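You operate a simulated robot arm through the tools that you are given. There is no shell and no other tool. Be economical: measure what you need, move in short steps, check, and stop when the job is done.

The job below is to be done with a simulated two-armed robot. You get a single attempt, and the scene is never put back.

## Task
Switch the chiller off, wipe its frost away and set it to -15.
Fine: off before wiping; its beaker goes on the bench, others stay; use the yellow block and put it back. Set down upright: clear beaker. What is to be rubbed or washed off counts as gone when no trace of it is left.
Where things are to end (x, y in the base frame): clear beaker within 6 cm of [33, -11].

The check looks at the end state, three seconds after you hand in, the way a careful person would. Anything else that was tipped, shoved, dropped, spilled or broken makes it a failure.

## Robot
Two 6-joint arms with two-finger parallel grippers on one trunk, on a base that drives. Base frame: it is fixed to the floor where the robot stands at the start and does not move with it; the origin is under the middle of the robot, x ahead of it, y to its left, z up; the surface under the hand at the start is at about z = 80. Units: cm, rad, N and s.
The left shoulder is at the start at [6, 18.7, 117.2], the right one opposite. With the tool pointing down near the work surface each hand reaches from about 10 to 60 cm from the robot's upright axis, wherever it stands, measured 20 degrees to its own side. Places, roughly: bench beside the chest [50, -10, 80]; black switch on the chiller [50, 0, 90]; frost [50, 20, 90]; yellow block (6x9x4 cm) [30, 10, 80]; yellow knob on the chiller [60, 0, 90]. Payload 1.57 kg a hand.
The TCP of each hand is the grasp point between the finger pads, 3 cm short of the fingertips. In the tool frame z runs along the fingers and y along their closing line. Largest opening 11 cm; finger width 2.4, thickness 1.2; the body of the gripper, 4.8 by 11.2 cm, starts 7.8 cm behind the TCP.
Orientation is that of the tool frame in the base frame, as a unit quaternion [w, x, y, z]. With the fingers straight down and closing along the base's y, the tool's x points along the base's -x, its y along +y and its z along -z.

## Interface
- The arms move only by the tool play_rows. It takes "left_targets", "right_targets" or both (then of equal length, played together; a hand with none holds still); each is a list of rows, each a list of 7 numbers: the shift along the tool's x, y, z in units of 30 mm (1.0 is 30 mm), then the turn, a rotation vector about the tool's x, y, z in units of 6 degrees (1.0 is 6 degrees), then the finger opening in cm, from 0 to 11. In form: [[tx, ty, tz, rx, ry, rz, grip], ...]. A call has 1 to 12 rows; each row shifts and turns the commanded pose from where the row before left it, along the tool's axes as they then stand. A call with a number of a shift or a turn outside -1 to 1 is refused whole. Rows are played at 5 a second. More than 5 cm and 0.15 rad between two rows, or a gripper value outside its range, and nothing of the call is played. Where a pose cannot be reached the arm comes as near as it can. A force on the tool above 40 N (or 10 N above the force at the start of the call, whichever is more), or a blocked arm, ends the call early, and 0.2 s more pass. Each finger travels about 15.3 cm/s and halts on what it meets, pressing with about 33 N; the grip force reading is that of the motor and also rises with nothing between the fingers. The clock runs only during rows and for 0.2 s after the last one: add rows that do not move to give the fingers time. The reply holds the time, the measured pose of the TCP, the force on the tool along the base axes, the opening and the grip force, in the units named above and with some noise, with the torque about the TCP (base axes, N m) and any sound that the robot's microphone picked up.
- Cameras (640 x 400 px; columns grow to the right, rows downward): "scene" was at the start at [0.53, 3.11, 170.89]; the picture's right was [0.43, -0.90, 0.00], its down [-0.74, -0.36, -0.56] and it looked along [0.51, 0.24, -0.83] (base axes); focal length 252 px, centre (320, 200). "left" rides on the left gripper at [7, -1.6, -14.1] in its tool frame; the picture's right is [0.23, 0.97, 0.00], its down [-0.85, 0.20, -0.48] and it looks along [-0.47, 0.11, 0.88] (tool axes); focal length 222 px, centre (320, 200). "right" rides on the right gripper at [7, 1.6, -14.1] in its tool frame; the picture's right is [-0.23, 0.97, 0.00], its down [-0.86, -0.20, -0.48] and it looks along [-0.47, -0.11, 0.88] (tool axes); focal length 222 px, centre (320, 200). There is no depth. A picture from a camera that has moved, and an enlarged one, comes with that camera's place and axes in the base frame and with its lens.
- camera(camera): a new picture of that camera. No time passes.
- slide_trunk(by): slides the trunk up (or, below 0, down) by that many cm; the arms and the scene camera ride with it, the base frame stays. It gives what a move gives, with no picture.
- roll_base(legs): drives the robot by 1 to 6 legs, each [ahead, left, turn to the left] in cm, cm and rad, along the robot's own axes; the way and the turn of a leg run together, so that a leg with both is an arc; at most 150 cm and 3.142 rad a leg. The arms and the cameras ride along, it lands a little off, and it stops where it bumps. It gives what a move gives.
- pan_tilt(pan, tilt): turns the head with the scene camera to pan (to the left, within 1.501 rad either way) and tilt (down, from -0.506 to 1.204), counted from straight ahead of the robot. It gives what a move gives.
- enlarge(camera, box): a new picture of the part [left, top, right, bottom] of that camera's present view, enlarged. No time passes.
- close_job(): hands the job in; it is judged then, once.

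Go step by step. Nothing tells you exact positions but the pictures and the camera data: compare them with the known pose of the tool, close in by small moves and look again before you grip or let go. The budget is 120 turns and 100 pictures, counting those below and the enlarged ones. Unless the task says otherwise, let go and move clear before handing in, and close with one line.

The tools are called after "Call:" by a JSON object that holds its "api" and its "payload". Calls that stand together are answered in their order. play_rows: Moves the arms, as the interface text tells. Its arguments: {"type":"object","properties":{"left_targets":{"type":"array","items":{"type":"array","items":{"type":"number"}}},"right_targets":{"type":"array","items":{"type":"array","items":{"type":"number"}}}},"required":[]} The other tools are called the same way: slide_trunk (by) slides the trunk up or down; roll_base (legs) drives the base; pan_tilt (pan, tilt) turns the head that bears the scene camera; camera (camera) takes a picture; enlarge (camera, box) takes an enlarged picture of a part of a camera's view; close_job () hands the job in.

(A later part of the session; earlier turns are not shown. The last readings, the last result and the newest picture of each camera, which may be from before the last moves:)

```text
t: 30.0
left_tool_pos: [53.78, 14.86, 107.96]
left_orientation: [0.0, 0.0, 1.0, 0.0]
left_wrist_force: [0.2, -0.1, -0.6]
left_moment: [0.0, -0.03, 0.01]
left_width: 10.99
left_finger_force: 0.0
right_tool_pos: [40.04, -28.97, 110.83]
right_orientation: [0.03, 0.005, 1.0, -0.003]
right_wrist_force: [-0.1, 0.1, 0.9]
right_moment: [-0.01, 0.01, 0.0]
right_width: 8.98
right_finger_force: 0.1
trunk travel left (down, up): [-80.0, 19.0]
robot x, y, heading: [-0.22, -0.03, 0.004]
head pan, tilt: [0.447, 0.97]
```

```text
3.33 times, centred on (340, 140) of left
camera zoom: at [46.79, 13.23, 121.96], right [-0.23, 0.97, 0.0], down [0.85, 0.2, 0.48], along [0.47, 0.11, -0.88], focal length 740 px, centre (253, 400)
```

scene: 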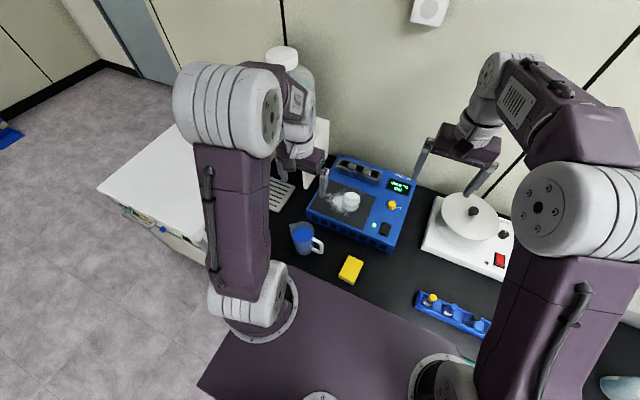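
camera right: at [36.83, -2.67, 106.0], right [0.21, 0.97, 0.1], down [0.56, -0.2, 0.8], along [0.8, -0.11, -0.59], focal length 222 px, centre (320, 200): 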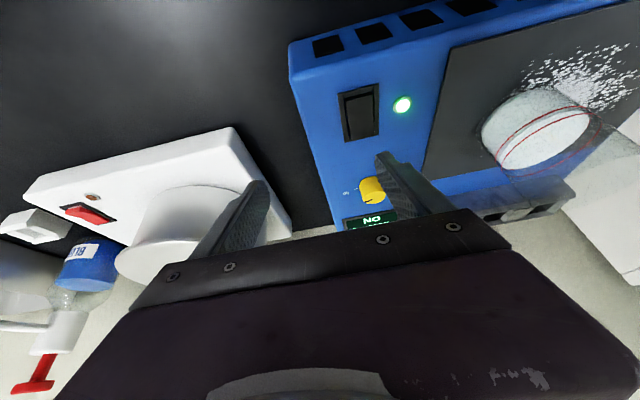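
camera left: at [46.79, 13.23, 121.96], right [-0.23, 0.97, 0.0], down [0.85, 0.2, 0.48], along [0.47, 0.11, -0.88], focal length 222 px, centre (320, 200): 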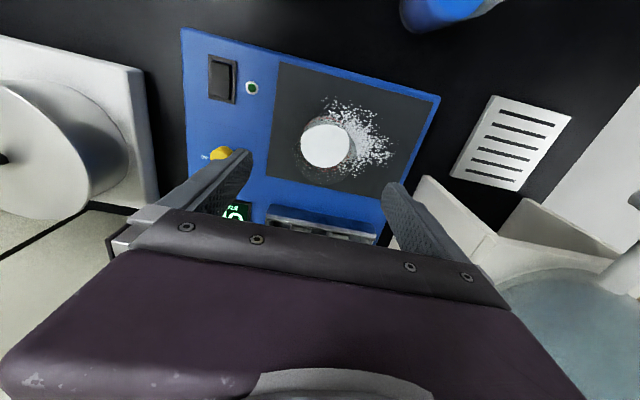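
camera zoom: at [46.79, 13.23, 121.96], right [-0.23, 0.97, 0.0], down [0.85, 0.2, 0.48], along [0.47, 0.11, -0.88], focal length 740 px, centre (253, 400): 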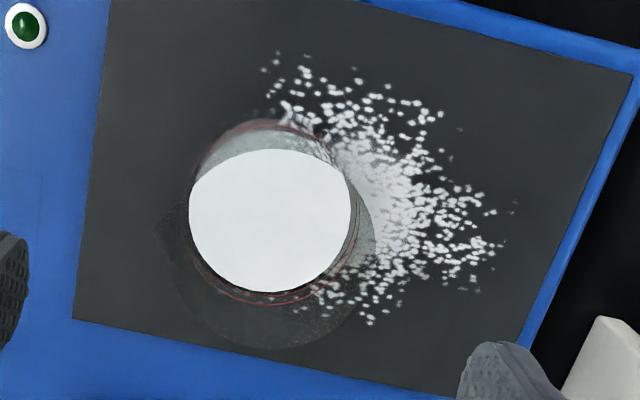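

The beaker's centre is about [53.9, 15.4] and its spout points to −y, so I yaw the gripper 36° to avoid clamping the spout, then come lower.

Call:
{"api": "play_rows", "payload": {"left_targets": [[-0.04, 0.17, 0, 0, 0, 0, 11], [0, 0, 0, 0, 0, 1, 11], [0, 0, 0, 0, 0, 1, 11], [0, 0, 0, 0, 0, 1, 11], [0, 0, 0, 0, 0, 1, 11], [0, 0, 0, 0, 0, 1, 11], [0, 0, 0, 0, 0, 1, 11], [0, 0, 1, 0, 0, 0, 11], [0, 0, 0.8, 0, 0, 0, 11], [0, 0, 0, 0, 0, 0, 11]]}}

Call:
{"api": "camera", "payload": {"camera": "left"}}

Call:
{"api": "enlarge", "payload": {"camera": "scene", "box": [290, 140, 430, 260]}}

```text
t: 32.2
left_tool_pos: [53.71, 15.42, 102.41]
left_orientation: [0.0, 0.31, 0.951, 0.001]
left_wrist_force: [0.4, 0.8, 0.2]
left_moment: [0.01, -0.01, 0.01]
left_width: 11.01
left_finger_force: 0.1
right_tool_pos: [40.05, -28.85, 110.66]
right_orientation: [0.032, 0.005, 0.999, -0.003]
right_wrist_force: [-0.3, 0.2, -0.4]
right_moment: [0.01, -0.04, 0.03]
right_width: 9.0
right_finger_force: 0.0
trunk travel left (down, up): [-80.0, 19.0]
robot x, y, heading: [-0.35, -0.19, 0.004]
head pan, tilt: [0.447, 0.97]
```

```text
64 pictures are left
camera left: at [47.13, 18.13, 116.52], right [0.39, 0.92, 0.0], down [0.81, -0.34, 0.48], along [0.44, -0.19, -0.88], focal length 222 px, centre (320, 200)
```

left: 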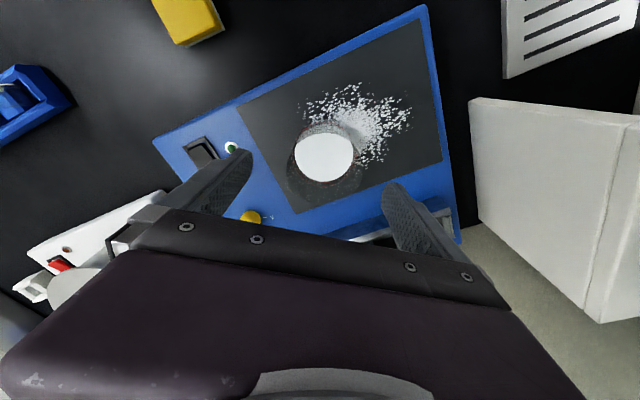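

```text
3.33 times, centred on (360, 200) of scene
camera zoom: at [0.45, 3.07, 170.89], right [0.43, -0.9, 0.0], down [-0.74, -0.36, -0.56], along [0.51, 0.24, -0.83], focal length 841 px, centre (187, 200)
```

zoom: 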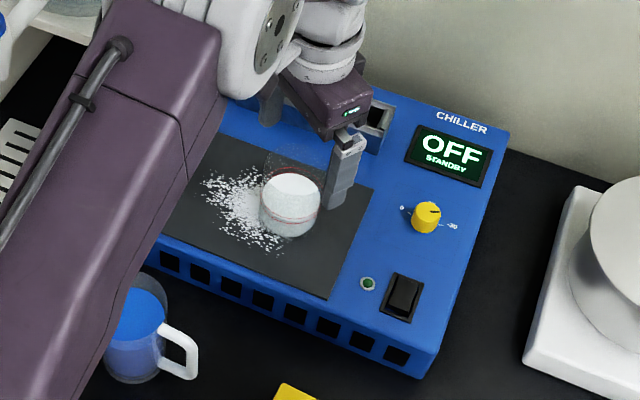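

The beaker is centred between the fingers and the rack is well clear. I descend to z = 94 and close.

Call:
{"api": "play_rows", "payload": {"left_targets": [[0, 0.04, 1, 0, 0, 0, 11], [0, 0, 1, 0, 0, 0, 11], [0, 0, 0.8, 0, 0, 0, 11], [0, 0, 0, 0, 0, 0, 11], [0, 0, 0, 0, 0, 0, 8.5], [0, 0, 0, 0, 0, 0, 7.5]]}}

Call:
{"api": "enlarge", "payload": {"camera": "left", "box": [220, 80, 440, 240]}}

Call:
{"api": "enlarge", "payload": {"camera": "scene", "box": [310, 160, 400, 230]}}

```text
t: 33.6
left_tool_pos: [54.0, 15.65, 94.16]
left_orientation: [0.0, 0.308, 0.951, 0.001]
left_wrist_force: [1.0, 0.6, 0.2]
left_moment: [0.0, -0.04, 0.02]
left_width: 7.51
left_finger_force: 0.1
right_tool_pos: [40.04, -28.95, 110.55]
right_orientation: [0.03, 0.006, 1.0, -0.003]
right_wrist_force: [0.3, 0.0, -0.9]
right_moment: [-0.01, 0.01, -0.03]
right_width: 9.01
right_finger_force: 0.0
trunk travel left (down, up): [-80.0, 19.0]
robot x, y, heading: [0.11, -0.09, 0.001]
head pan, tilt: [0.447, 0.97]
```

```text
2.50 times, centred on (330, 160) of left
camera zoom: at [47.38, 18.34, 108.2], right [0.39, 0.92, 0.0], down [0.81, -0.34, 0.48], along [0.44, -0.19, -0.88], focal length 555 px, centre (295, 300)
```

zoom: 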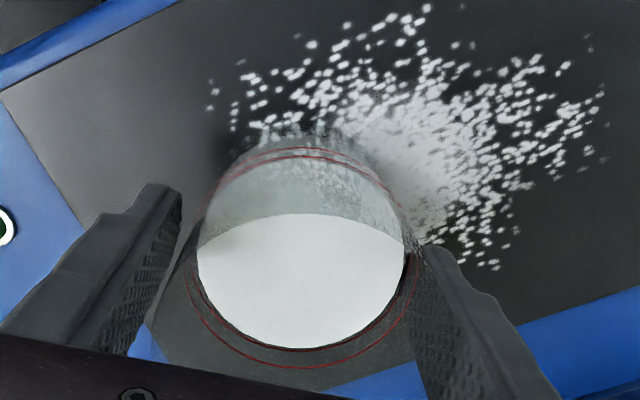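

```text
5.71 times, centred on (355, 195) of scene
camera zoom: at [0.52, 3.08, 170.89], right [0.43, -0.9, 0.0], down [-0.74, -0.36, -0.56], along [0.51, 0.24, -0.83], focal length 1442 px, centre (120, 229)
```

zoom: 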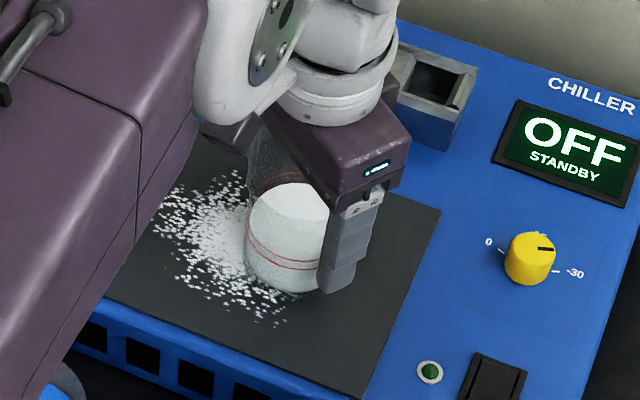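

It is nearly centred, so I shift 0.2 cm and close on the beaker.

Call:
{"api": "play_rows", "payload": {"left_targets": [[0, 0.06, 0, 0, 0, 0, 7.5], [0, 0, 0, 0, 0, 0, 7.0], [0, 0, 0, 0, 0, 0, 6.6], [0, 0, 0, 0, 0, 0, 6.2], [0, 0, 0, 0, 0, 0, 5.8], [0, 0, 0, 0, 0, 0, 5.8]]}}

Call:
{"api": "enlarge", "payload": {"camera": "left", "box": [220, 80, 440, 240]}}

```text
t: 35.0
left_tool_pos: [54.12, 15.81, 94.05]
left_orientation: [0.0, 0.308, 0.951, 0.002]
left_wrist_force: [-0.6, -1.0, 0.2]
left_moment: [-0.01, 0.11, 0.02]
left_width: 6.8
left_finger_force: 33.1
right_tool_pos: [40.0, -28.95, 110.74]
right_orientation: [0.03, 0.006, 1.0, -0.004]
right_wrist_force: [-0.5, -0.3, 0.3]
right_moment: [-0.01, -0.02, -0.02]
right_width: 8.99
right_finger_force: 0.0
trunk travel left (down, up): [-80.0, 19.0]
robot x, y, heading: [-0.12, 0.13, -0.004]
head pan, tilt: [0.447, 0.97]
```

```text
2.50 times, centred on (330, 160) of left
camera zoom: at [47.49, 18.48, 108.21], right [0.39, 0.92, 0.0], down [0.81, -0.34, 0.48], along [0.44, -0.19, -0.88], focal length 555 px, centre (295, 300)
```

zoom: 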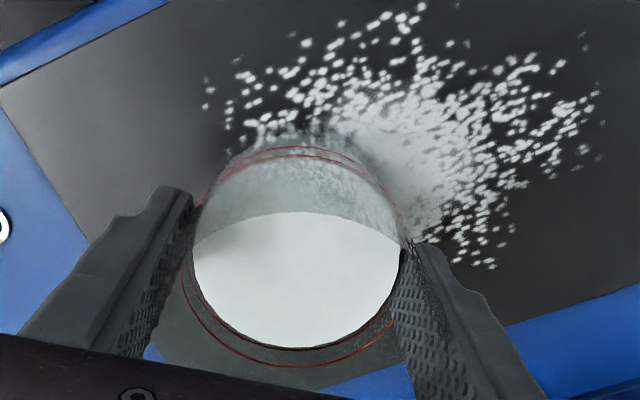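

It is gripped at 6.8 cm. I lift gently to see whether it comes free.

Call:
{"api": "play_rows", "payload": {"left_targets": [[0, 0, -0.1, 0, 0, 0, 5.8], [0, 0, -0.1, 0, 0, 0, 5.8], [0, 0, -0.2, 0, 0, 0, 5.8], [0, 0, -0.3, 0, 0, 0, 5.8], [0, 0, -0.3, 0, 0, 0, 5.8]]}}

Call:
{"api": "enlarge", "payload": {"camera": "scene", "box": [310, 160, 400, 230]}}

```text
t: 36.2
left_tool_pos: [54.14, 15.81, 96.95]
left_orientation: [-0.001, 0.309, 0.951, 0.0]
left_wrist_force: [-0.6, -0.3, -2.3]
left_moment: [0.01, 0.02, -0.01]
left_width: 6.8
left_finger_force: 33.0
right_tool_pos: [40.16, -28.96, 110.68]
right_orientation: [0.029, 0.005, 1.0, -0.004]
right_wrist_force: [0.2, 0.7, -0.1]
right_moment: [0.02, 0.0, -0.02]
right_width: 8.99
right_finger_force: 0.1
trunk travel left (down, up): [-80.0, 19.0]
robot x, y, heading: [0.11, 0.25, -0.003]
head pan, tilt: [0.447, 0.97]
```

```text
5.71 times, centred on (355, 195) of scene
camera zoom: at [0.54, 3.08, 170.88], right [0.43, -0.9, 0.0], down [-0.74, -0.36, -0.56], along [0.51, 0.24, -0.83], focal length 1442 px, centre (120, 229)
```

zoom: 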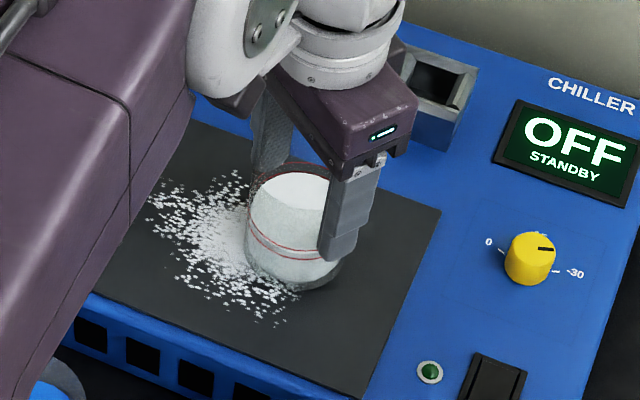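

It came free, with its base 5.75 cm below the TCP. I raise it and carry it smoothly toward [33, −9.5].

Call:
{"api": "play_rows", "payload": {"left_targets": [[0, 0, -0.5, 0, 0, 0, 5.8], [0, 0, -0.7, 0, 0, 0, 5.8], [0, 0, -0.7, 0, 0, 0, 5.8], [0, 0, -0.5, 0, 0, 0, 5.8], [0.02, -0.3, 0, 0, 0, 0, 5.8], [0.04, -0.5, 0, 0, 0, 0, 5.8], [0.06, -0.7, 0, 0, 0, 0, 5.8], [0.06, -0.7, 0, 0, 0, 0, 5.8], [0.06, -0.7, 0, 0, 0, 0, 5.8], [0.06, -0.7, 0, 0, 0, 0, 5.8], [0.06, -0.7, 0, 0, 0, 0, 5.8], [0.04, -0.5, 0, 0, 0, 0, 5.8]]}}

Call:
{"api": "camera", "payload": {"camera": "scene"}}

```text
t: 38.8
left_tool_pos: [44.49, 4.9, 104.23]
left_orientation: [0.0, 0.309, 0.951, 0.001]
left_wrist_force: [0.4, -0.8, -2.5]
left_moment: [0.01, 0.0, 0.01]
left_width: 6.79
left_finger_force: 33.0
right_tool_pos: [40.07, -28.85, 110.63]
right_orientation: [0.031, 0.006, 1.0, -0.003]
right_wrist_force: [0.4, 0.0, -0.3]
right_moment: [0.02, -0.01, -0.02]
right_width: 9.01
right_finger_force: 0.2
trunk travel left (down, up): [-80.0, 19.0]
robot x, y, heading: [0.1, 0.21, -0.0]
head pan, tilt: [0.447, 0.97]
```

```text
58 pictures are left
camera scene: at [0.51, 3.03, 170.89], right [0.43, -0.9, 0.0], down [-0.74, -0.36, -0.56], along [0.51, 0.24, -0.83], focal length 252 px, centre (320, 200)
```

scene: 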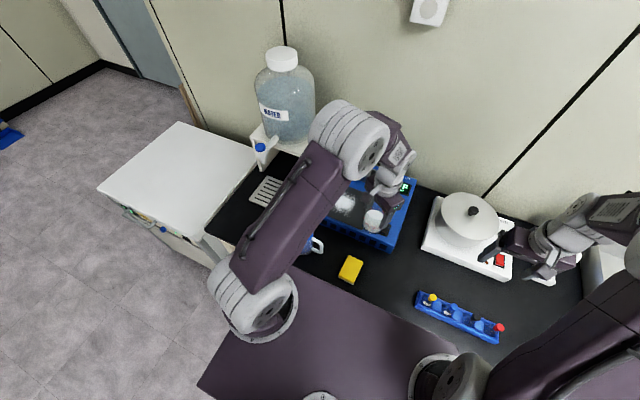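

Call:
{"api": "play_rows", "payload": {"left_targets": [[0.03, -0.4, 0, 0, 0, 0, 5.8], [0.03, -0.7, 0, 0, 0, 0, 5.8], [0.03, -0.8, 0, 0, 0, 0, 5.8], [0.04, -0.8, 0, 0, 0, 0, 5.8], [0.04, -0.8, 0, 0, 0, 0, 5.8], [0.03, -0.8, 0, 0, 0, 0, 5.8], [0.03, -0.7, 0, 0, 0, 0, 5.8], [0.03, -0.6, 0, 0, 0, 0, 5.8], [0.02, -0.4, 0, 0, 0, 0, 5.8], [0, -0.14, 0, 0, 0, 0, 5.8], [0, 0, 0, 0, 0, 0, 5.8]]}}

Call:
{"api": "camera", "payload": {"camera": "scene"}}

Call:
{"api": "camera", "payload": {"camera": "left"}}

```text
t: 41.2
left_tool_pos: [33.29, -9.56, 104.27]
left_orientation: [0.0, 0.308, 0.951, 0.001]
left_wrist_force: [-0.6, -0.4, -3.1]
left_moment: [0.02, 0.01, 0.01]
left_width: 6.78
left_finger_force: 33.4
right_tool_pos: [40.07, -28.88, 110.68]
right_orientation: [0.029, 0.005, 1.0, -0.003]
right_wrist_force: [0.5, 1.0, 0.2]
right_moment: [0.02, 0.0, 0.0]
right_width: 8.99
right_finger_force: 0.0
trunk travel left (down, up): [-80.0, 19.0]
robot x, y, heading: [0.21, -0.16, -0.006]
head pan, tilt: [0.447, 0.97]
```

```text
57 pictures are left
camera scene: at [0.54, 3.07, 170.88], right [0.43, -0.9, 0.0], down [-0.74, -0.36, -0.56], along [0.51, 0.24, -0.83], focal length 252 px, centre (320, 200)
```

scene: 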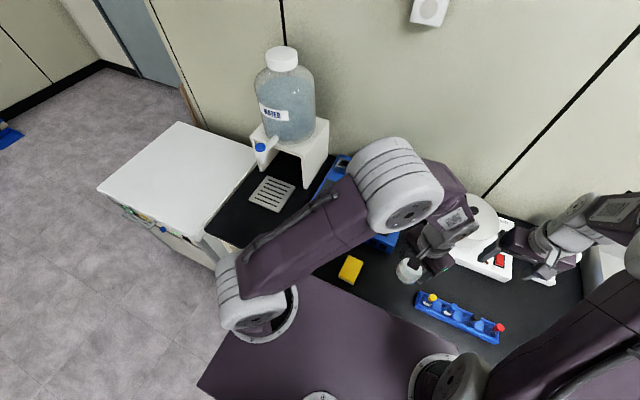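

```text
56 pictures are left
camera left: at [26.55, -6.88, 118.36], right [0.39, 0.92, 0.0], down [0.81, -0.34, 0.48], along [0.44, -0.19, -0.88], focal length 222 px, centre (320, 200)
```

left: 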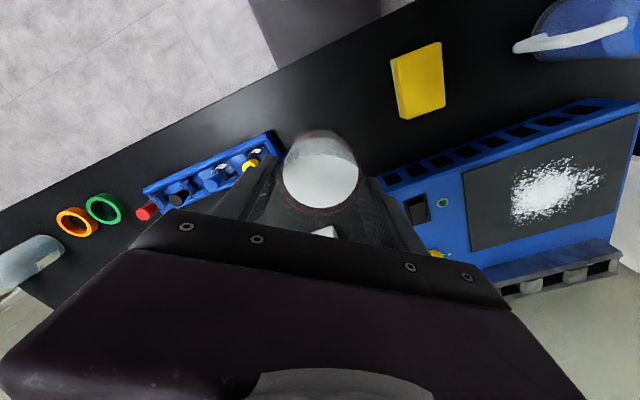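

The rack ends at about y = −17, so there is room. I shift 0.9 cm left and lower the beaker.

Call:
{"api": "play_rows", "payload": {"left_targets": [[0.176, 0.243, 0.3, 0, 0, 0, 5.8], [0, 0, 0.7, 0, 0, 0, 5.8], [0, 0, 0.8, 0, 0, 0, 5.8], [0, 0, 0.8, 0, 0, 0, 5.8], [0, 0, 0.8, 0, 0, 0, 5.8], [0, 0, 0.8, 0, 0, 0, 5.8], [0, 0, 0.7, 0, 0, 0, 5.8], [0, 0, 0.5, 0, 0, 0, 5.8], [0, 0, 0.3, 0, 0, 0, 5.8], [0, 0, 0, 0, 0, 0, 5.8]]}}

Call:
{"api": "enlarge", "payload": {"camera": "scene", "box": [360, 220, 480, 320]}}

```text
t: 43.4
left_tool_pos: [33.32, -8.62, 87.27]
left_orientation: [0.002, 0.309, 0.951, 0.0]
left_wrist_force: [3.4, 0.6, 20.4]
left_moment: [-0.23, 0.07, 0.0]
left_width: 6.78
left_finger_force: 32.4
right_tool_pos: [40.02, -28.95, 110.66]
right_orientation: [0.03, 0.005, 1.0, -0.004]
right_wrist_force: [-0.2, 0.6, 0.0]
right_moment: [0.02, 0.02, -0.01]
right_width: 8.99
right_finger_force: 0.1
trunk travel left (down, up): [-80.0, 19.0]
robot x, y, heading: [0.28, 0.02, -0.002]
head pan, tilt: [0.447, 0.97]
```

```text
4.00 times, centred on (420, 270) of scene
camera zoom: at [0.4, 3.12, 170.9], right [0.43, -0.9, 0.0], down [-0.74, -0.36, -0.56], along [0.51, 0.24, -0.83], focal length 1010 px, centre (-80, -80)
```

zoom: 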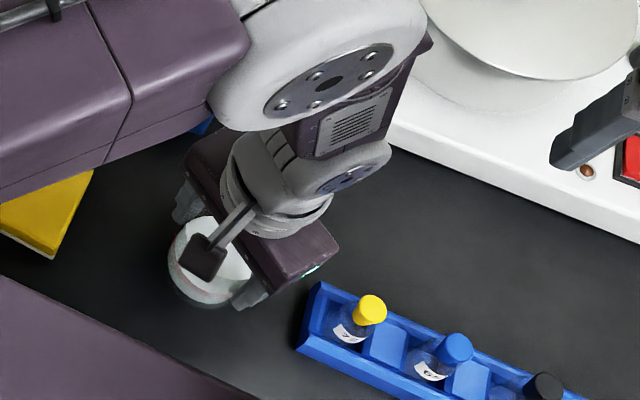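

It touched down (20 N). I ease up slightly and open only to about 8.5 cm.

Call:
{"api": "play_rows", "payload": {"left_targets": [[0, 0, -0.04, 0, 0, 0, 5.8], [0, 0, 0, 0, 0, 0, 6.6], [0, 0, 0, 0, 0, 0, 7.2], [0, 0, 0, 0, 0, 0, 7.8], [0, 0, 0, 0, 0, 0, 8.5], [0, 0, 0, 0, 0, 0, 8.5]]}}

Call:
{"api": "camera", "payload": {"camera": "left"}}

```text
t: 44.8
left_tool_pos: [33.15, -8.42, 87.17]
left_orientation: [0.0, 0.309, 0.951, 0.002]
left_wrist_force: [-0.5, 0.3, 0.5]
left_moment: [0.01, 0.02, -0.01]
left_width: 8.5
left_finger_force: 0.1
right_tool_pos: [40.11, -28.89, 110.69]
right_orientation: [0.031, 0.006, 1.0, -0.004]
right_wrist_force: [0.1, 1.1, -1.0]
right_moment: [0.0, 0.01, 0.0]
right_width: 9.01
right_finger_force: 0.0
trunk travel left (down, up): [-80.0, 19.0]
robot x, y, heading: [0.07, 0.09, 0.002]
head pan, tilt: [0.447, 0.97]
```

```text
54 pictures are left
camera left: at [26.56, -5.86, 101.32], right [0.39, 0.92, 0.0], down [0.81, -0.34, 0.48], along [0.44, -0.19, -0.88], focal length 222 px, centre (320, 200)
```

left: 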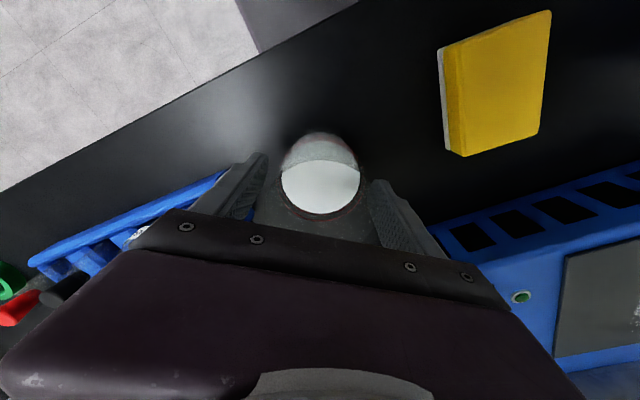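

The beaker is released and upright. I lift straight up and go over toward the yellow block, undoing the yaw.

Call:
{"api": "play_rows", "payload": {"left_targets": [[0, 0, -0.8, 0, 0, 0, 8.5], [0, 0, -1, 0, 0, 0, 8.5], [0, 0, -1, 0, 0, 0, 8.5], [0, 0, -1, 0, 0, 0, 8.5], [0, 0, -1, 0, 0, 0, 9], [0.6, 0.8, 0, 0, 0, -1, 9], [0.6, 0.8, 0, 0, 0, -1, 9], [0.5, 0.8, 0, 0, 0, -1, 9], [0.4, 0.8, 0, 0, 0, -1, 9], [0.3, 0.8, 0, 0, 0, -1, 9], [0.1, 0.8, 0, 0, 0, -1, 9], [0, 0, 0, 0, 0, 0, 9]]}}

Call:
{"api": "camera", "payload": {"camera": "left"}}

Call:
{"api": "camera", "payload": {"camera": "scene"}}

```text
t: 47.4
left_tool_pos: [31.56, 7.65, 101.64]
left_orientation: [0.0, 0.0, 1.0, 0.0]
left_wrist_force: [0.0, -0.5, -0.1]
left_moment: [0.01, -0.04, 0.01]
left_width: 9.0
left_finger_force: 0.0
right_tool_pos: [40.03, -28.9, 110.71]
right_orientation: [0.031, 0.006, 1.0, -0.002]
right_wrist_force: [0.5, 0.2, 0.0]
right_moment: [0.0, 0.01, -0.01]
right_width: 8.98
right_finger_force: 0.0
trunk travel left (down, up): [-80.0, 19.0]
robot x, y, heading: [0.19, 0.26, -0.003]
head pan, tilt: [0.447, 0.97]
```

```text
53 pictures are left
camera left: at [24.52, 5.88, 115.8], right [-0.23, 0.97, 0.0], down [0.85, 0.2, 0.48], along [0.47, 0.11, -0.88], focal length 222 px, centre (320, 200)
```

left: 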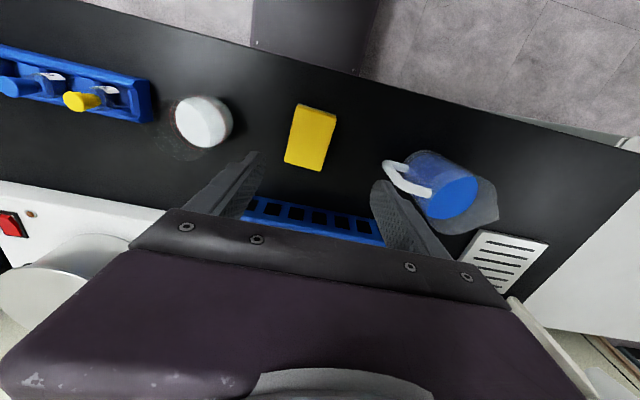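

```text
52 pictures are left
camera scene: at [0.5, 3.03, 170.89], right [0.43, -0.9, 0.0], down [-0.74, -0.36, -0.56], along [0.51, 0.24, -0.83], focal length 252 px, centre (320, 200)
```

scene: 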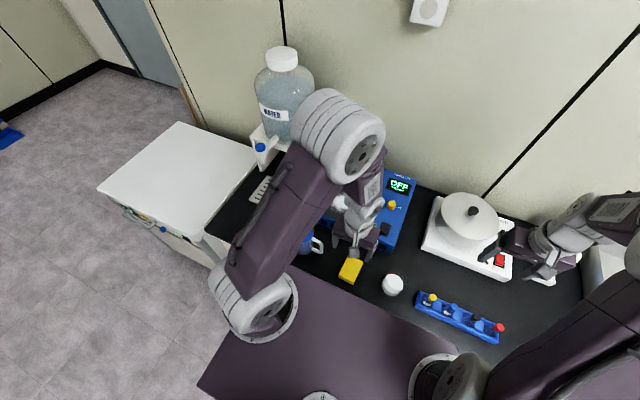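

The block's centre is ≈[32.2, 6.4], nearly axis-aligned with its long side along x. I align over it and descend partway.

Call:
{"api": "play_rows", "payload": {"left_targets": [[-0.21, -0.417, 0, 0, 0, 0, 8.5], [0, 0, 1, 0, 0, 0, 8.5], [0, 0, 1, 0, 0, 0, 8.5], [0, 0, 1, 0, 0, 0, 8.5], [0, 0, 0.8, 0, 0, 0, 8.5], [0, 0, 0, 0, 0, 0, 8.5]]}}

Call:
{"api": "camera", "payload": {"camera": "left"}}

```text
t: 48.8
left_tool_pos: [32.28, 6.44, 90.4]
left_orientation: [0.0, 0.0, 1.0, 0.0]
left_wrist_force: [0.1, 0.3, -0.4]
left_moment: [0.02, -0.01, 0.02]
left_width: 8.52
left_finger_force: 0.1
right_tool_pos: [40.09, -28.81, 110.6]
right_orientation: [0.03, 0.006, 1.0, -0.004]
right_wrist_force: [-0.7, -0.2, -0.4]
right_moment: [0.02, 0.02, 0.0]
right_width: 9.0
right_finger_force: 0.1
trunk travel left (down, up): [-80.0, 19.0]
robot x, y, heading: [-0.05, 0.13, -0.003]
head pan, tilt: [0.447, 0.97]
```

```text
51 pictures are left
camera left: at [25.23, 4.83, 104.58], right [-0.23, 0.97, 0.0], down [0.86, 0.2, 0.48], along [0.47, 0.11, -0.88], focal length 222 px, centre (320, 200)
```

left: 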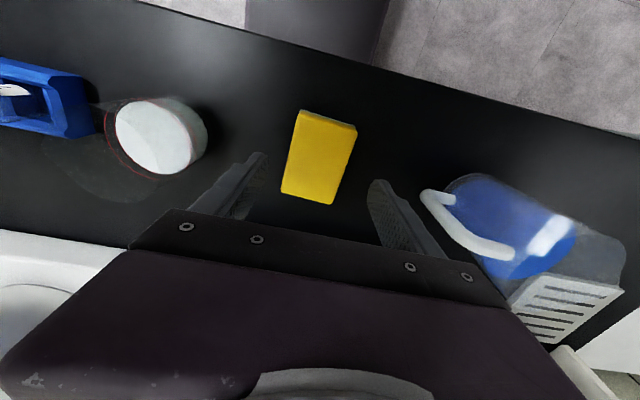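

Call:
{"api": "play_rows", "payload": {"left_targets": [[0, -0.05, 0.8, 0, 0, 0, 8.5], [0, 0, 0.8, 0, 0, 0, 8.5], [0, 0, 0, 0, 0, 0, 8.5]]}}

Call:
{"api": "enlarge", "payload": {"camera": "left", "box": [200, 60, 460, 250]}}

Call:
{"api": "enlarge", "payload": {"camera": "scene", "box": [310, 220, 410, 300]}}

```text
t: 49.6
left_tool_pos: [31.98, 6.38, 85.49]
left_orientation: [0.001, 0.001, 1.0, 0.001]
left_wrist_force: [-0.3, 0.6, 0.5]
left_moment: [-0.01, 0.0, -0.01]
left_width: 8.51
left_finger_force: 0.0
right_tool_pos: [40.08, -28.84, 110.69]
right_orientation: [0.031, 0.006, 1.0, -0.003]
right_wrist_force: [0.9, -0.9, -0.9]
right_moment: [0.0, -0.01, 0.02]
right_width: 8.99
right_finger_force: 0.0
trunk travel left (down, up): [-80.0, 19.0]
robot x, y, heading: [0.34, -0.11, -0.006]
head pan, tilt: [0.447, 0.97]
```

```text
2.11 times, centred on (330, 155) of left
camera zoom: at [24.99, 4.58, 99.59], right [-0.23, 0.97, 0.0], down [0.85, 0.2, 0.48], along [0.47, 0.11, -0.88], focal length 468 px, centre (299, 295)
```

zoom: 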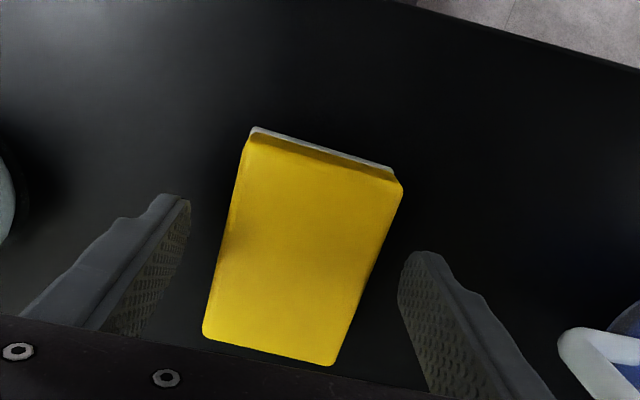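

```text
5.00 times, centred on (360, 260) of scene
camera zoom: at [0.45, 3.08, 170.89], right [0.43, -0.9, 0.0], down [-0.74, -0.36, -0.56], along [0.51, 0.24, -0.83], focal length 1262 px, centre (120, -100)
```

zoom: 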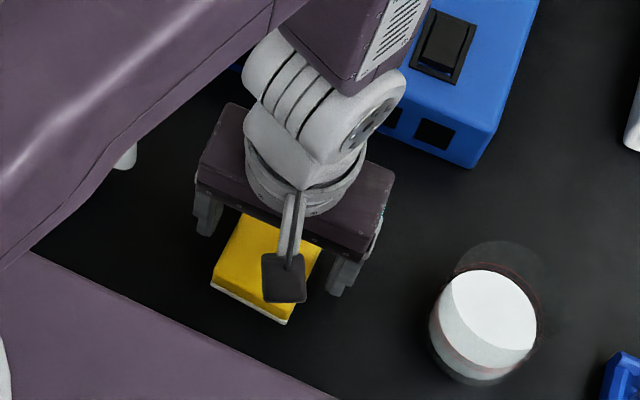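

The fingers straddle the block, which has a white scrub layer underneath. I go 0.4 cm lower and close.

Call:
{"api": "play_rows", "payload": {"left_targets": [[0, 0, 0.13, 0, 0, 0, 8.5], [0, 0, 0, 0, 0, 0, 7], [0, 0, 0, 0, 0, 0, 6], [0, 0, 0, 0, 0, 0, 5], [0, 0, 0, 0, 0, 0, 4.5], [0, 0, 0, 0, 0, 0, 4.5]]}}

Call:
{"api": "enlarge", "payload": {"camera": "left", "box": [200, 60, 460, 250]}}

```text
t: 51.0
left_tool_pos: [32.05, 6.4, 85.0]
left_orientation: [-0.001, 0.0, 1.0, 0.001]
left_wrist_force: [-0.9, -0.2, 0.1]
left_moment: [0.04, 0.0, -0.01]
left_width: 5.93
left_finger_force: 33.3
right_tool_pos: [40.08, -28.93, 110.7]
right_orientation: [0.031, 0.005, 1.0, -0.002]
right_wrist_force: [-0.1, -0.9, 0.6]
right_moment: [0.0, -0.01, 0.0]
right_width: 9.0
right_finger_force: 0.0
trunk travel left (down, up): [-80.0, 19.0]
robot x, y, heading: [0.07, 0.16, -0.001]
head pan, tilt: [0.447, 0.97]
```

```text
2.11 times, centred on (330, 155) of left
camera zoom: at [24.98, 4.63, 99.21], right [-0.23, 0.97, 0.0], down [0.86, 0.2, 0.48], along [0.47, 0.11, -0.88], focal length 468 px, centre (299, 295)
```

zoom: 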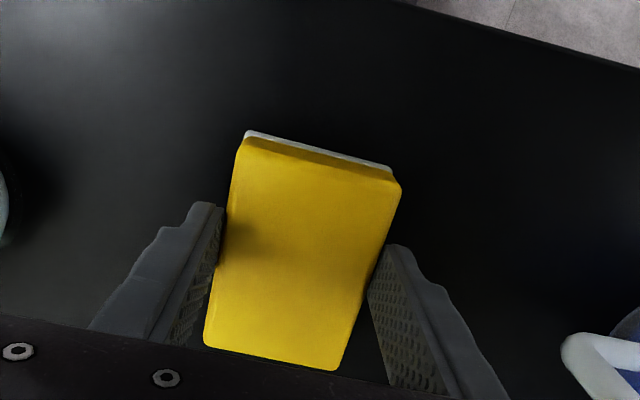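

The block is held (home TCP [32.05, 6.4, 85.0]). I lift it high and carry it over the chiller, then look at the frost again.

Call:
{"api": "play_rows", "payload": {"left_targets": [[0, 0, -0.4, 0, 0, 0, 4.5], [0, 0, -1, 0, 0, 0, 4.5], [0, 0, -1, 0, 0, 0, 4.5], [0, 0, -1, 0, 0, 0, 4.5], [0, 0, -1, 0, 0, 0, 4.5], [0, 0, -1, 0, 0, 0, 4.5], [0, 0, -1, 0, 0, 0, 4.5], [-1, 0, 0, 0, 0, 0, 4.5], [-1, 0, 0, 0, 0, 0, 4.5], [-1, 0, 0, 0, 0, 0, 4.5], [-1, 0, 0, 0, 0, 0, 4.5], [0, 0, 0, 0, 0, 0, 4.5]]}}

Call:
{"api": "camera", "payload": {"camera": "left"}}

Call:
{"api": "camera", "payload": {"camera": "scene"}}

```text
t: 53.6
left_tool_pos: [44.3, 6.54, 104.18]
left_orientation: [-0.001, 0.0, 1.0, 0.001]
left_wrist_force: [0.8, -0.9, -1.1]
left_moment: [0.0, -0.02, -0.01]
left_width: 5.92
left_finger_force: 33.4
right_tool_pos: [40.0, -28.83, 110.71]
right_orientation: [0.031, 0.005, 1.0, -0.004]
right_wrist_force: [0.1, 1.5, 0.0]
right_moment: [0.0, 0.02, 0.03]
right_width: 9.01
right_finger_force: 0.1
trunk travel left (down, up): [-80.0, 19.0]
robot x, y, heading: [0.07, 0.03, -0.003]
head pan, tilt: [0.447, 0.97]
```

```text
47 pictures are left
camera left: at [37.26, 4.87, 118.41], right [-0.23, 0.97, 0.0], down [0.86, 0.2, 0.48], along [0.47, 0.11, -0.88], focal length 222 px, centre (320, 200)
```

left: 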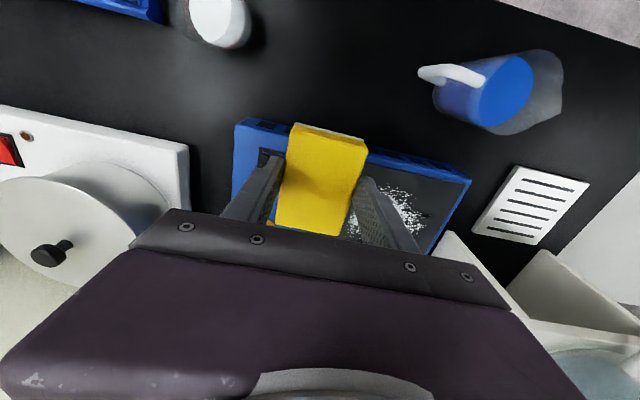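

```text
46 pictures are left
camera scene: at [0.47, 3.07, 170.89], right [0.43, -0.9, 0.0], down [-0.74, -0.36, -0.56], along [0.51, 0.24, -0.83], focal length 252 px, centre (320, 200)
```

scene: 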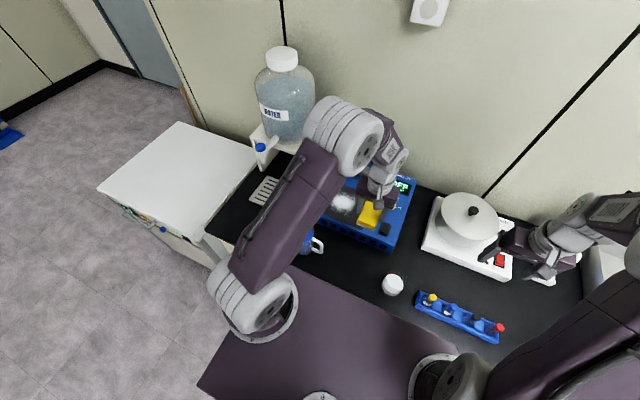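

I move over the plate at [53, 12] and lower until light contact.

Call:
{"api": "play_rows", "payload": {"left_targets": [[-0.967, 0.6, 0, 0, 0, 0, 4.5], [-0.967, 0.6, 0, 0, 0, 0, 4.5], [-0.967, 0.6, 0, 0, 0, 0, 4.5], [0, 0, 1, 0, 0, 0, 4.5], [0, 0, 1, 0, 0, 0, 4.5], [0, 0, 1, 0, 0, 0, 4.5], [0, 0, 0.6, 0, 0, 0, 4.5], [0, 0, 0.15, 0, 0, 0, 4.5], [0, 0, 0.1, 0, 0, 0, 4.5], [0, 0, 0.1, 0, 0, 0, 4.5]]}}

Call:
{"api": "enlarge", "payload": {"camera": "scene", "box": [310, 160, 410, 240]}}

```text
t: 55.8
left_tool_pos: [52.72, 11.92, 92.71]
left_orientation: [0.005, 0.0, 1.0, -0.001]
left_wrist_force: [4.0, 7.4, 27.3]
left_moment: [0.34, -0.23, -0.21]
left_width: 5.99
left_finger_force: 33.3
right_tool_pos: [39.75, -28.83, 110.92]
right_orientation: [0.032, 0.005, 0.999, -0.004]
right_wrist_force: [-0.3, 0.5, 0.4]
right_moment: [-0.02, 0.03, -0.04]
right_width: 8.99
right_finger_force: 0.1
trunk travel left (down, up): [-80.0, 19.0]
robot x, y, heading: [0.12, 0.08, 0.001]
head pan, tilt: [0.447, 0.97]
```

```text
5.00 times, centred on (360, 200) of scene
camera zoom: at [0.07, 3.21, 170.93], right [0.43, -0.9, 0.0], down [-0.74, -0.36, -0.57], along [0.51, 0.24, -0.82], focal length 1262 px, centre (120, 200)
```

zoom: 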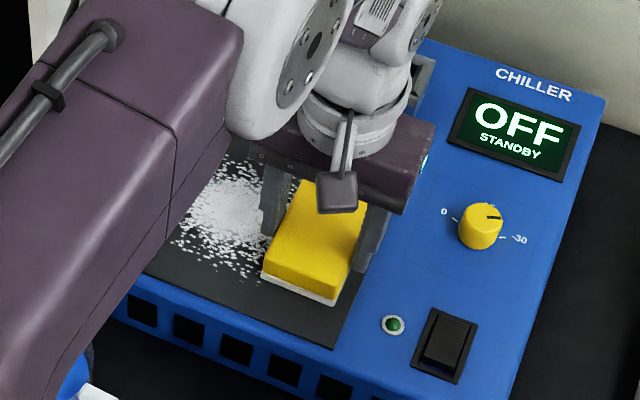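

The press is a bit firm, so I ease up and sweep left across the near strip.

Call:
{"api": "play_rows", "payload": {"left_targets": [[0, 0, -0.07, 0, 0, 0, 4.5], [0, 0.5, 0, 0, 0, 0, 4.5], [0, 0.5, 0, 0, 0, 0, 4.5], [0, 0.5, 0, 0, 0, 0, 4.5], [0, 0.5, 0, 0, 0, 0, 4.5], [0, 0.5, 0, 0, 0, 0, 4.5], [0, 0.5, 0, 0, 0, 0, 4.5], [0, 0.5, 0, 0, 0, 0, 4.5], [0, 0.5, 0, 0, 0, 0, 4.5], [0, 0.5, 0, 0, 0, 0, 4.5], [0, 0.5, 0, 0, 0, 0, 4.5]]}}

Call:
{"api": "enlarge", "payload": {"camera": "scene", "box": [300, 160, 400, 240]}}

Call:
{"api": "camera", "payload": {"camera": "left"}}

```text
t: 58.2
left_tool_pos: [52.86, 26.75, 92.76]
left_orientation: [0.0, 0.001, 1.0, 0.001]
left_wrist_force: [-0.4, -1.2, 3.9]
left_moment: [0.01, -0.05, -0.05]
left_width: 5.91
left_finger_force: 33.0
right_tool_pos: [39.95, -29.05, 110.67]
right_orientation: [0.03, 0.006, 1.0, -0.003]
right_wrist_force: [-0.2, -0.2, 1.0]
right_moment: [0.0, -0.02, 0.02]
right_width: 9.0
right_finger_force: 0.2
trunk travel left (down, up): [-80.0, 19.0]
robot x, y, heading: [-0.15, -0.05, -0.002]
head pan, tilt: [0.447, 0.97]
```

```text
5.00 times, centred on (350, 200) of scene
camera zoom: at [0.42, 3.04, 170.89], right [0.43, -0.9, 0.0], down [-0.74, -0.36, -0.56], along [0.51, 0.24, -0.83], focal length 1262 px, centre (170, 200)
```

zoom: 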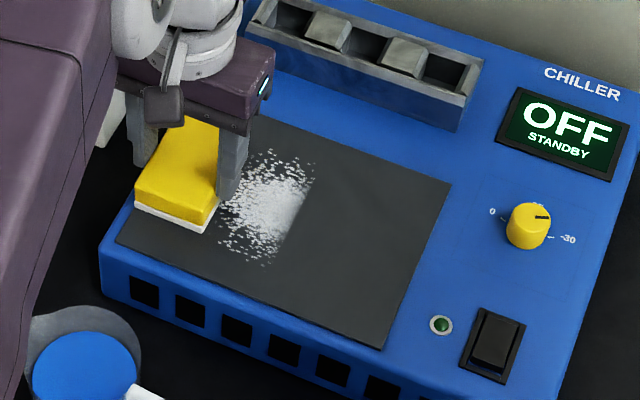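

```text
43 pictures are left
camera left: at [45.84, 25.04, 106.79], right [-0.23, 0.97, 0.0], down [0.85, 0.2, 0.48], along [0.47, 0.11, -0.88], focal length 222 px, centre (320, 200)
```

left: 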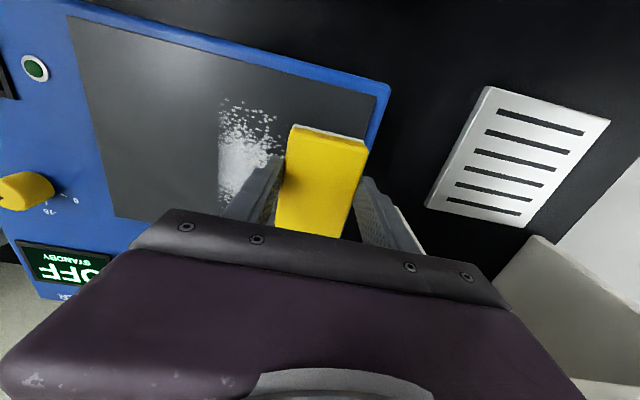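

Only the firmly pressed part came clean, so the wipe needs more force. I sweep back pressing about 0.35 cm deeper.

Call:
{"api": "play_rows", "payload": {"left_targets": [[0, 0, 0.12, 0, 0, 0, 4.5], [0, -0.5, 0, 0, 0, 0, 4.5], [0, -0.5, 0, 0, 0, 0, 4.5], [0, -0.5, 0, 0, 0, 0, 4.5], [0, -0.5, 0, 0, 0, 0, 4.5], [0, -0.5, 0, 0, 0, 0, 4.5], [0, -0.5, 0, 0, 0, 0, 4.5]]}}

Call:
{"api": "enlarge", "payload": {"camera": "scene", "box": [300, 160, 400, 240]}}

```text
t: 59.8
left_tool_pos: [52.48, 17.68, 92.44]
left_orientation: [0.001, 0.001, 1.0, 0.001]
left_wrist_force: [-1.3, 7.4, 22.4]
left_moment: [0.23, -0.51, 0.12]
left_width: 5.91
left_finger_force: 33.0
right_tool_pos: [39.76, -28.82, 110.85]
right_orientation: [0.032, 0.006, 0.999, -0.005]
right_wrist_force: [-0.3, -0.1, -0.3]
right_moment: [-0.02, 0.02, 0.02]
right_width: 8.99
right_finger_force: 0.0
trunk travel left (down, up): [-80.0, 19.0]
robot x, y, heading: [-0.34, 0.17, -0.001]
head pan, tilt: [0.447, 0.97]
```

```text
5.00 times, centred on (350, 200) of scene
camera zoom: at [0.09, 3.1, 170.88], right [0.43, -0.9, 0.0], down [-0.74, -0.36, -0.57], along [0.51, 0.24, -0.82], focal length 1262 px, centre (170, 200)
```

zoom: 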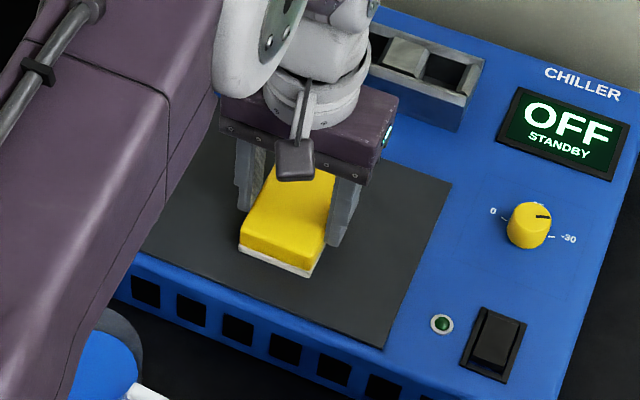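

That removes it. I continue with a pass further from the robot (x ≈ 56.5) at the same pressure.

Call:
{"api": "play_rows", "payload": {"left_targets": [[0, -0.5, 0, 0, 0, 0, 4.5], [0, -0.5, 0, 0, 0, 0, 4.5], [-0.6, 0, 0, 0, 0, 0, 4.5], [-0.6, 0, 0, 0, 0, 0, 4.5], [0, 0.6, 0, 0, 0, 0, 4.5], [0, 0.6, 0, 0, 0, 0, 4.5], [0, 0.6, 0, 0, 0, 0, 4.5], [0, 0.6, 0, 0, 0, 0, 4.5], [0, 0.6, 0, 0, 0, 0, 4.5], [0, 0.6, 0, 0, 0, 0, 4.5], [0, 0.5, 0, 0, 0, 0, 4.5]]}}

Call:
{"api": "enlarge", "payload": {"camera": "scene", "box": [300, 160, 400, 240]}}

```text
t: 62.2
left_tool_pos: [56.45, 27.05, 92.5]
left_orientation: [0.0, 0.0, 1.0, 0.001]
left_wrist_force: [0.4, -2.3, 5.3]
left_moment: [-0.06, -0.32, -0.07]
left_width: 5.92
left_finger_force: 32.8
right_tool_pos: [40.04, -29.05, 110.83]
right_orientation: [0.031, 0.006, 1.0, -0.003]
right_wrist_force: [0.1, 0.2, 1.1]
right_moment: [0.02, 0.01, -0.05]
right_width: 9.0
right_finger_force: 0.0
trunk travel left (down, up): [-80.0, 19.0]
robot x, y, heading: [0.31, 0.13, 0.0]
head pan, tilt: [0.447, 0.97]
```

```text
5.00 times, centred on (350, 200) of scene
camera zoom: at [0.39, 3.03, 170.88], right [0.43, -0.9, 0.0], down [-0.74, -0.36, -0.56], along [0.51, 0.24, -0.83], focal length 1262 px, centre (170, 200)
```

zoom: 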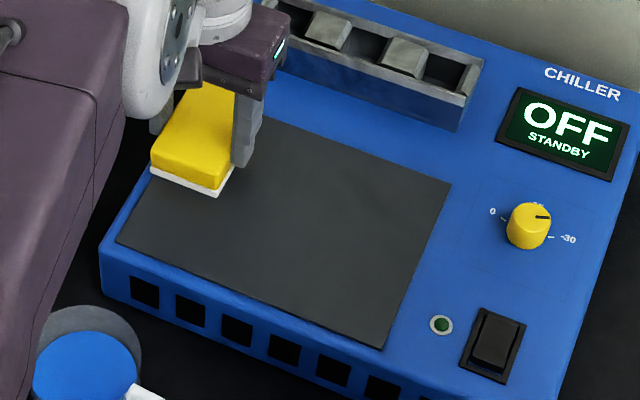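

It looks clean. I make one more pass back on the near strip for good measure, then lift and inspect.

Call:
{"api": "play_rows", "payload": {"left_targets": [[0.8, 0, 0.05, 0, 0, 0, 4.5], [0.9, 0, 0, 0, 0, 0, 4.5], [0, -0.7, 0, 0, 0, 0, 4.5], [0, -0.7, 0, 0, 0, 0, 4.5], [0, -0.7, 0, 0, 0, 0, 4.5], [0, -0.7, 0, 0, 0, 0, 4.5], [0, -0.7, -0.03, 0, 0, 0, 4.5], [0, -0.6, 0, 0, 0, 0, 4.5], [-0.4, 0, -0.5, 0, 0, 0, 4.5], [0, -0.6, -1, 0, 0, 0, 4.5], [0, -0.6, -1, 0, 0, 0, 4.5], [0, -0.6, -1, 0, 0, 0, 4.5]]}}

Call:
{"api": "enlarge", "payload": {"camera": "scene", "box": [310, 170, 390, 230]}}

Call:
{"api": "camera", "payload": {"camera": "left"}}

```text
t: 64.8
left_tool_pos: [52.68, 9.34, 102.52]
left_orientation: [-0.001, 0.0, 1.0, 0.001]
left_wrist_force: [-0.3, -0.3, -0.6]
left_moment: [0.03, 0.0, -0.02]
left_width: 5.89
left_finger_force: 32.5
right_tool_pos: [40.09, -28.87, 110.6]
right_orientation: [0.029, 0.005, 1.0, -0.002]
right_wrist_force: [-0.4, -0.1, -0.5]
right_moment: [-0.02, 0.01, -0.02]
right_width: 9.03
right_finger_force: 0.1
trunk travel left (down, up): [-80.0, 19.0]
robot x, y, heading: [0.19, -0.03, -0.003]
head pan, tilt: [0.447, 0.97]
```

```text
6.67 times, centred on (350, 200) of scene
camera zoom: at [0.56, 3.01, 170.88], right [0.43, -0.9, 0.0], down [-0.74, -0.36, -0.56], along [0.51, 0.24, -0.83], focal length 1682 px, centre (120, 200)
```

zoom: 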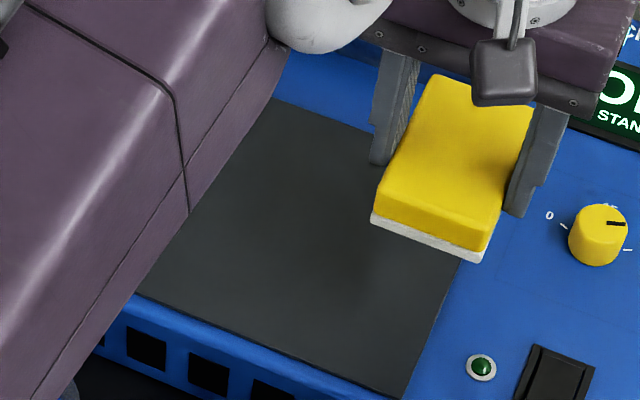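

```text
39 pictures are left
camera left: at [45.64, 7.5, 116.77], right [-0.23, 0.97, 0.0], down [0.86, 0.2, 0.48], along [0.47, 0.11, -0.88], focal length 222 px, centre (320, 200)
```

left: 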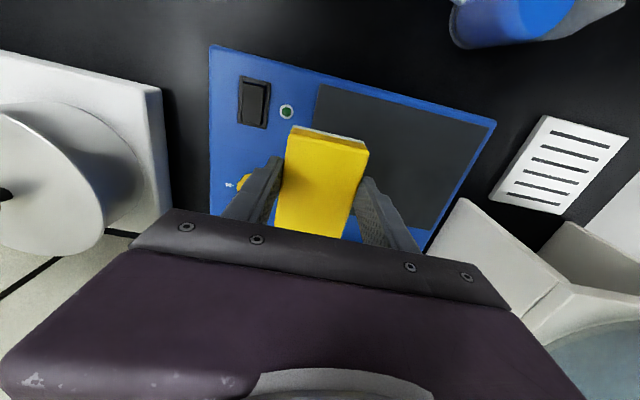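

The plate is clean. I carry the block back to its spot.

Call:
{"api": "play_rows", "payload": {"left_targets": [[0.86, -0.1225, 0, 0, 0, 0, 4.5], [0.86, -0.1225, 0, 0, 0, 0, 4.5], [0.86, -0.1225, 0, 0, 0, 0, 4.5], [0.86, -0.1225, 0, 0, 0, 0, 4.5], [0.86, -0.1225, 0, 0, 0, 0, 4.5], [0.86, -0.1225, 0, 0, 0, 0, 4.5], [0.86, -0.1225, 0, 0, 0, 0, 4.5], [0.86, -0.1225, 0, 0, 0, 0, 4.5], [0, 0, 1, 0, 0, 0, 4.5], [0, 0, 1, 0, 0, 0, 4.5], [0, 0, 1, 0, 0, 0, 4.5], [0, 0, 0, 0, 0, 0, 4.5]]}}

Call:
{"api": "play_rows", "payload": {"left_targets": [[0, 0, 1, 0, 0, 0, 4.5], [0, 0, 1, 0, 0, 0, 4.5], [0, 0, 0.4, 0, 0, 0, 4.5], [0, 0, 0.1, 0, 0, 0, 4.5], [0, 0, 0.1, 0, 0, 0, 4.5]]}}

```text
t: 67.4
left_tool_pos: [32.09, 6.31, 93.41]
left_orientation: [0.0, 0.001, 1.0, 0.001]
left_wrist_force: [-0.7, 0.6, -1.0]
left_moment: [0.04, 0.01, 0.05]
left_width: 5.91
left_finger_force: 33.2
right_tool_pos: [40.05, -28.89, 110.72]
right_orientation: [0.031, 0.005, 1.0, -0.004]
right_wrist_force: [0.4, 0.3, -0.1]
right_moment: [0.01, 0.02, -0.03]
right_width: 9.01
right_finger_force: 0.1
trunk travel left (down, up): [-80.0, 19.0]
robot x, y, heading: [0.13, -0.33, 0.003]
head pan, tilt: [0.447, 0.97]
```

```text
t: 68.6
left_tool_pos: [31.9, 6.67, 85.74]
left_orientation: [0.0, 0.0, 1.0, 0.0]
left_wrist_force: [0.2, -0.6, -0.9]
left_moment: [0.02, 0.04, 0.02]
left_width: 5.91
left_finger_force: 32.8
right_tool_pos: [40.12, -28.83, 110.62]
right_orientation: [0.03, 0.005, 1.0, -0.004]
right_wrist_force: [-0.6, -0.2, 0.8]
right_moment: [0.05, -0.01, 0.0]
right_width: 8.97
right_finger_force: 0.2
trunk travel left (down, up): [-80.0, 19.0]
robot x, y, heading: [-0.21, 0.05, 0.0]
head pan, tilt: [0.447, 0.97]
```

There is no contact yet at z = 85.7, so I keep lowering slowly.

Call:
{"api": "play_rows", "payload": {"left_targets": [[0, 0, 0.1, 0, 0, 0, 4.5], [0, 0, 0.07, 0, 0, 0, 4.5], [0, 0, 0.05, 0, 0, 0, 4.5], [0, 0, 0, 0, 0, 0, 4.5]]}}

Call:
{"api": "enlarge", "payload": {"camera": "left", "box": [200, 60, 460, 250]}}

```text
t: 69.6
left_tool_pos: [31.82, 6.46, 85.21]
left_orientation: [0.0, 0.0, 1.0, 0.001]
left_wrist_force: [-0.5, -0.1, -0.4]
left_moment: [-0.01, 0.04, -0.01]
left_width: 5.89
left_finger_force: 33.0
right_tool_pos: [40.18, -28.92, 110.74]
right_orientation: [0.03, 0.004, 1.0, -0.004]
right_wrist_force: [-0.2, 0.2, 0.1]
right_moment: [-0.03, 0.0, -0.02]
right_width: 9.01
right_finger_force: 0.0
trunk travel left (down, up): [-80.0, 19.0]
robot x, y, heading: [-0.0, 0.0, 0.001]
head pan, tilt: [0.447, 0.97]
```

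```text
2.11 times, centred on (330, 155) of left
camera zoom: at [24.83, 4.77, 99.34], right [-0.23, 0.97, 0.0], down [0.85, 0.2, 0.48], along [0.47, 0.11, -0.88], focal length 468 px, centre (299, 295)
```

zoom: 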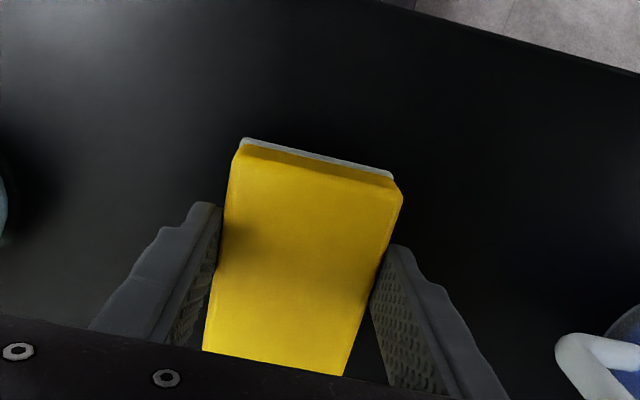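

Call:
{"api": "play_rows", "payload": {"left_targets": [[0, 0, 0.07, 0, 0, 0, 4.5], [0, 0, 0.05, 0, 0, 0, 4.5], [0, 0, 0.04, 0, 0, 0, 4.5], [0, 0, 0.03, 0, 0, 0, 4.5]]}}

```text
t: 70.6
left_tool_pos: [31.85, 6.37, 84.62]
left_orientation: [0.0, 0.0, 1.0, 0.001]
left_wrist_force: [0.6, 0.0, -1.5]
left_moment: [-0.03, 0.0, 0.0]
left_width: 5.91
left_finger_force: 33.0
right_tool_pos: [40.15, -28.83, 110.68]
right_orientation: [0.031, 0.006, 0.999, -0.004]
right_wrist_force: [-0.6, -0.2, 0.4]
right_moment: [0.0, -0.02, 0.01]
right_width: 9.01
right_finger_force: 0.0
trunk travel left (down, up): [-80.0, 19.0]
robot x, y, heading: [0.13, 0.04, 0.002]
head pan, tilt: [0.447, 0.97]
```

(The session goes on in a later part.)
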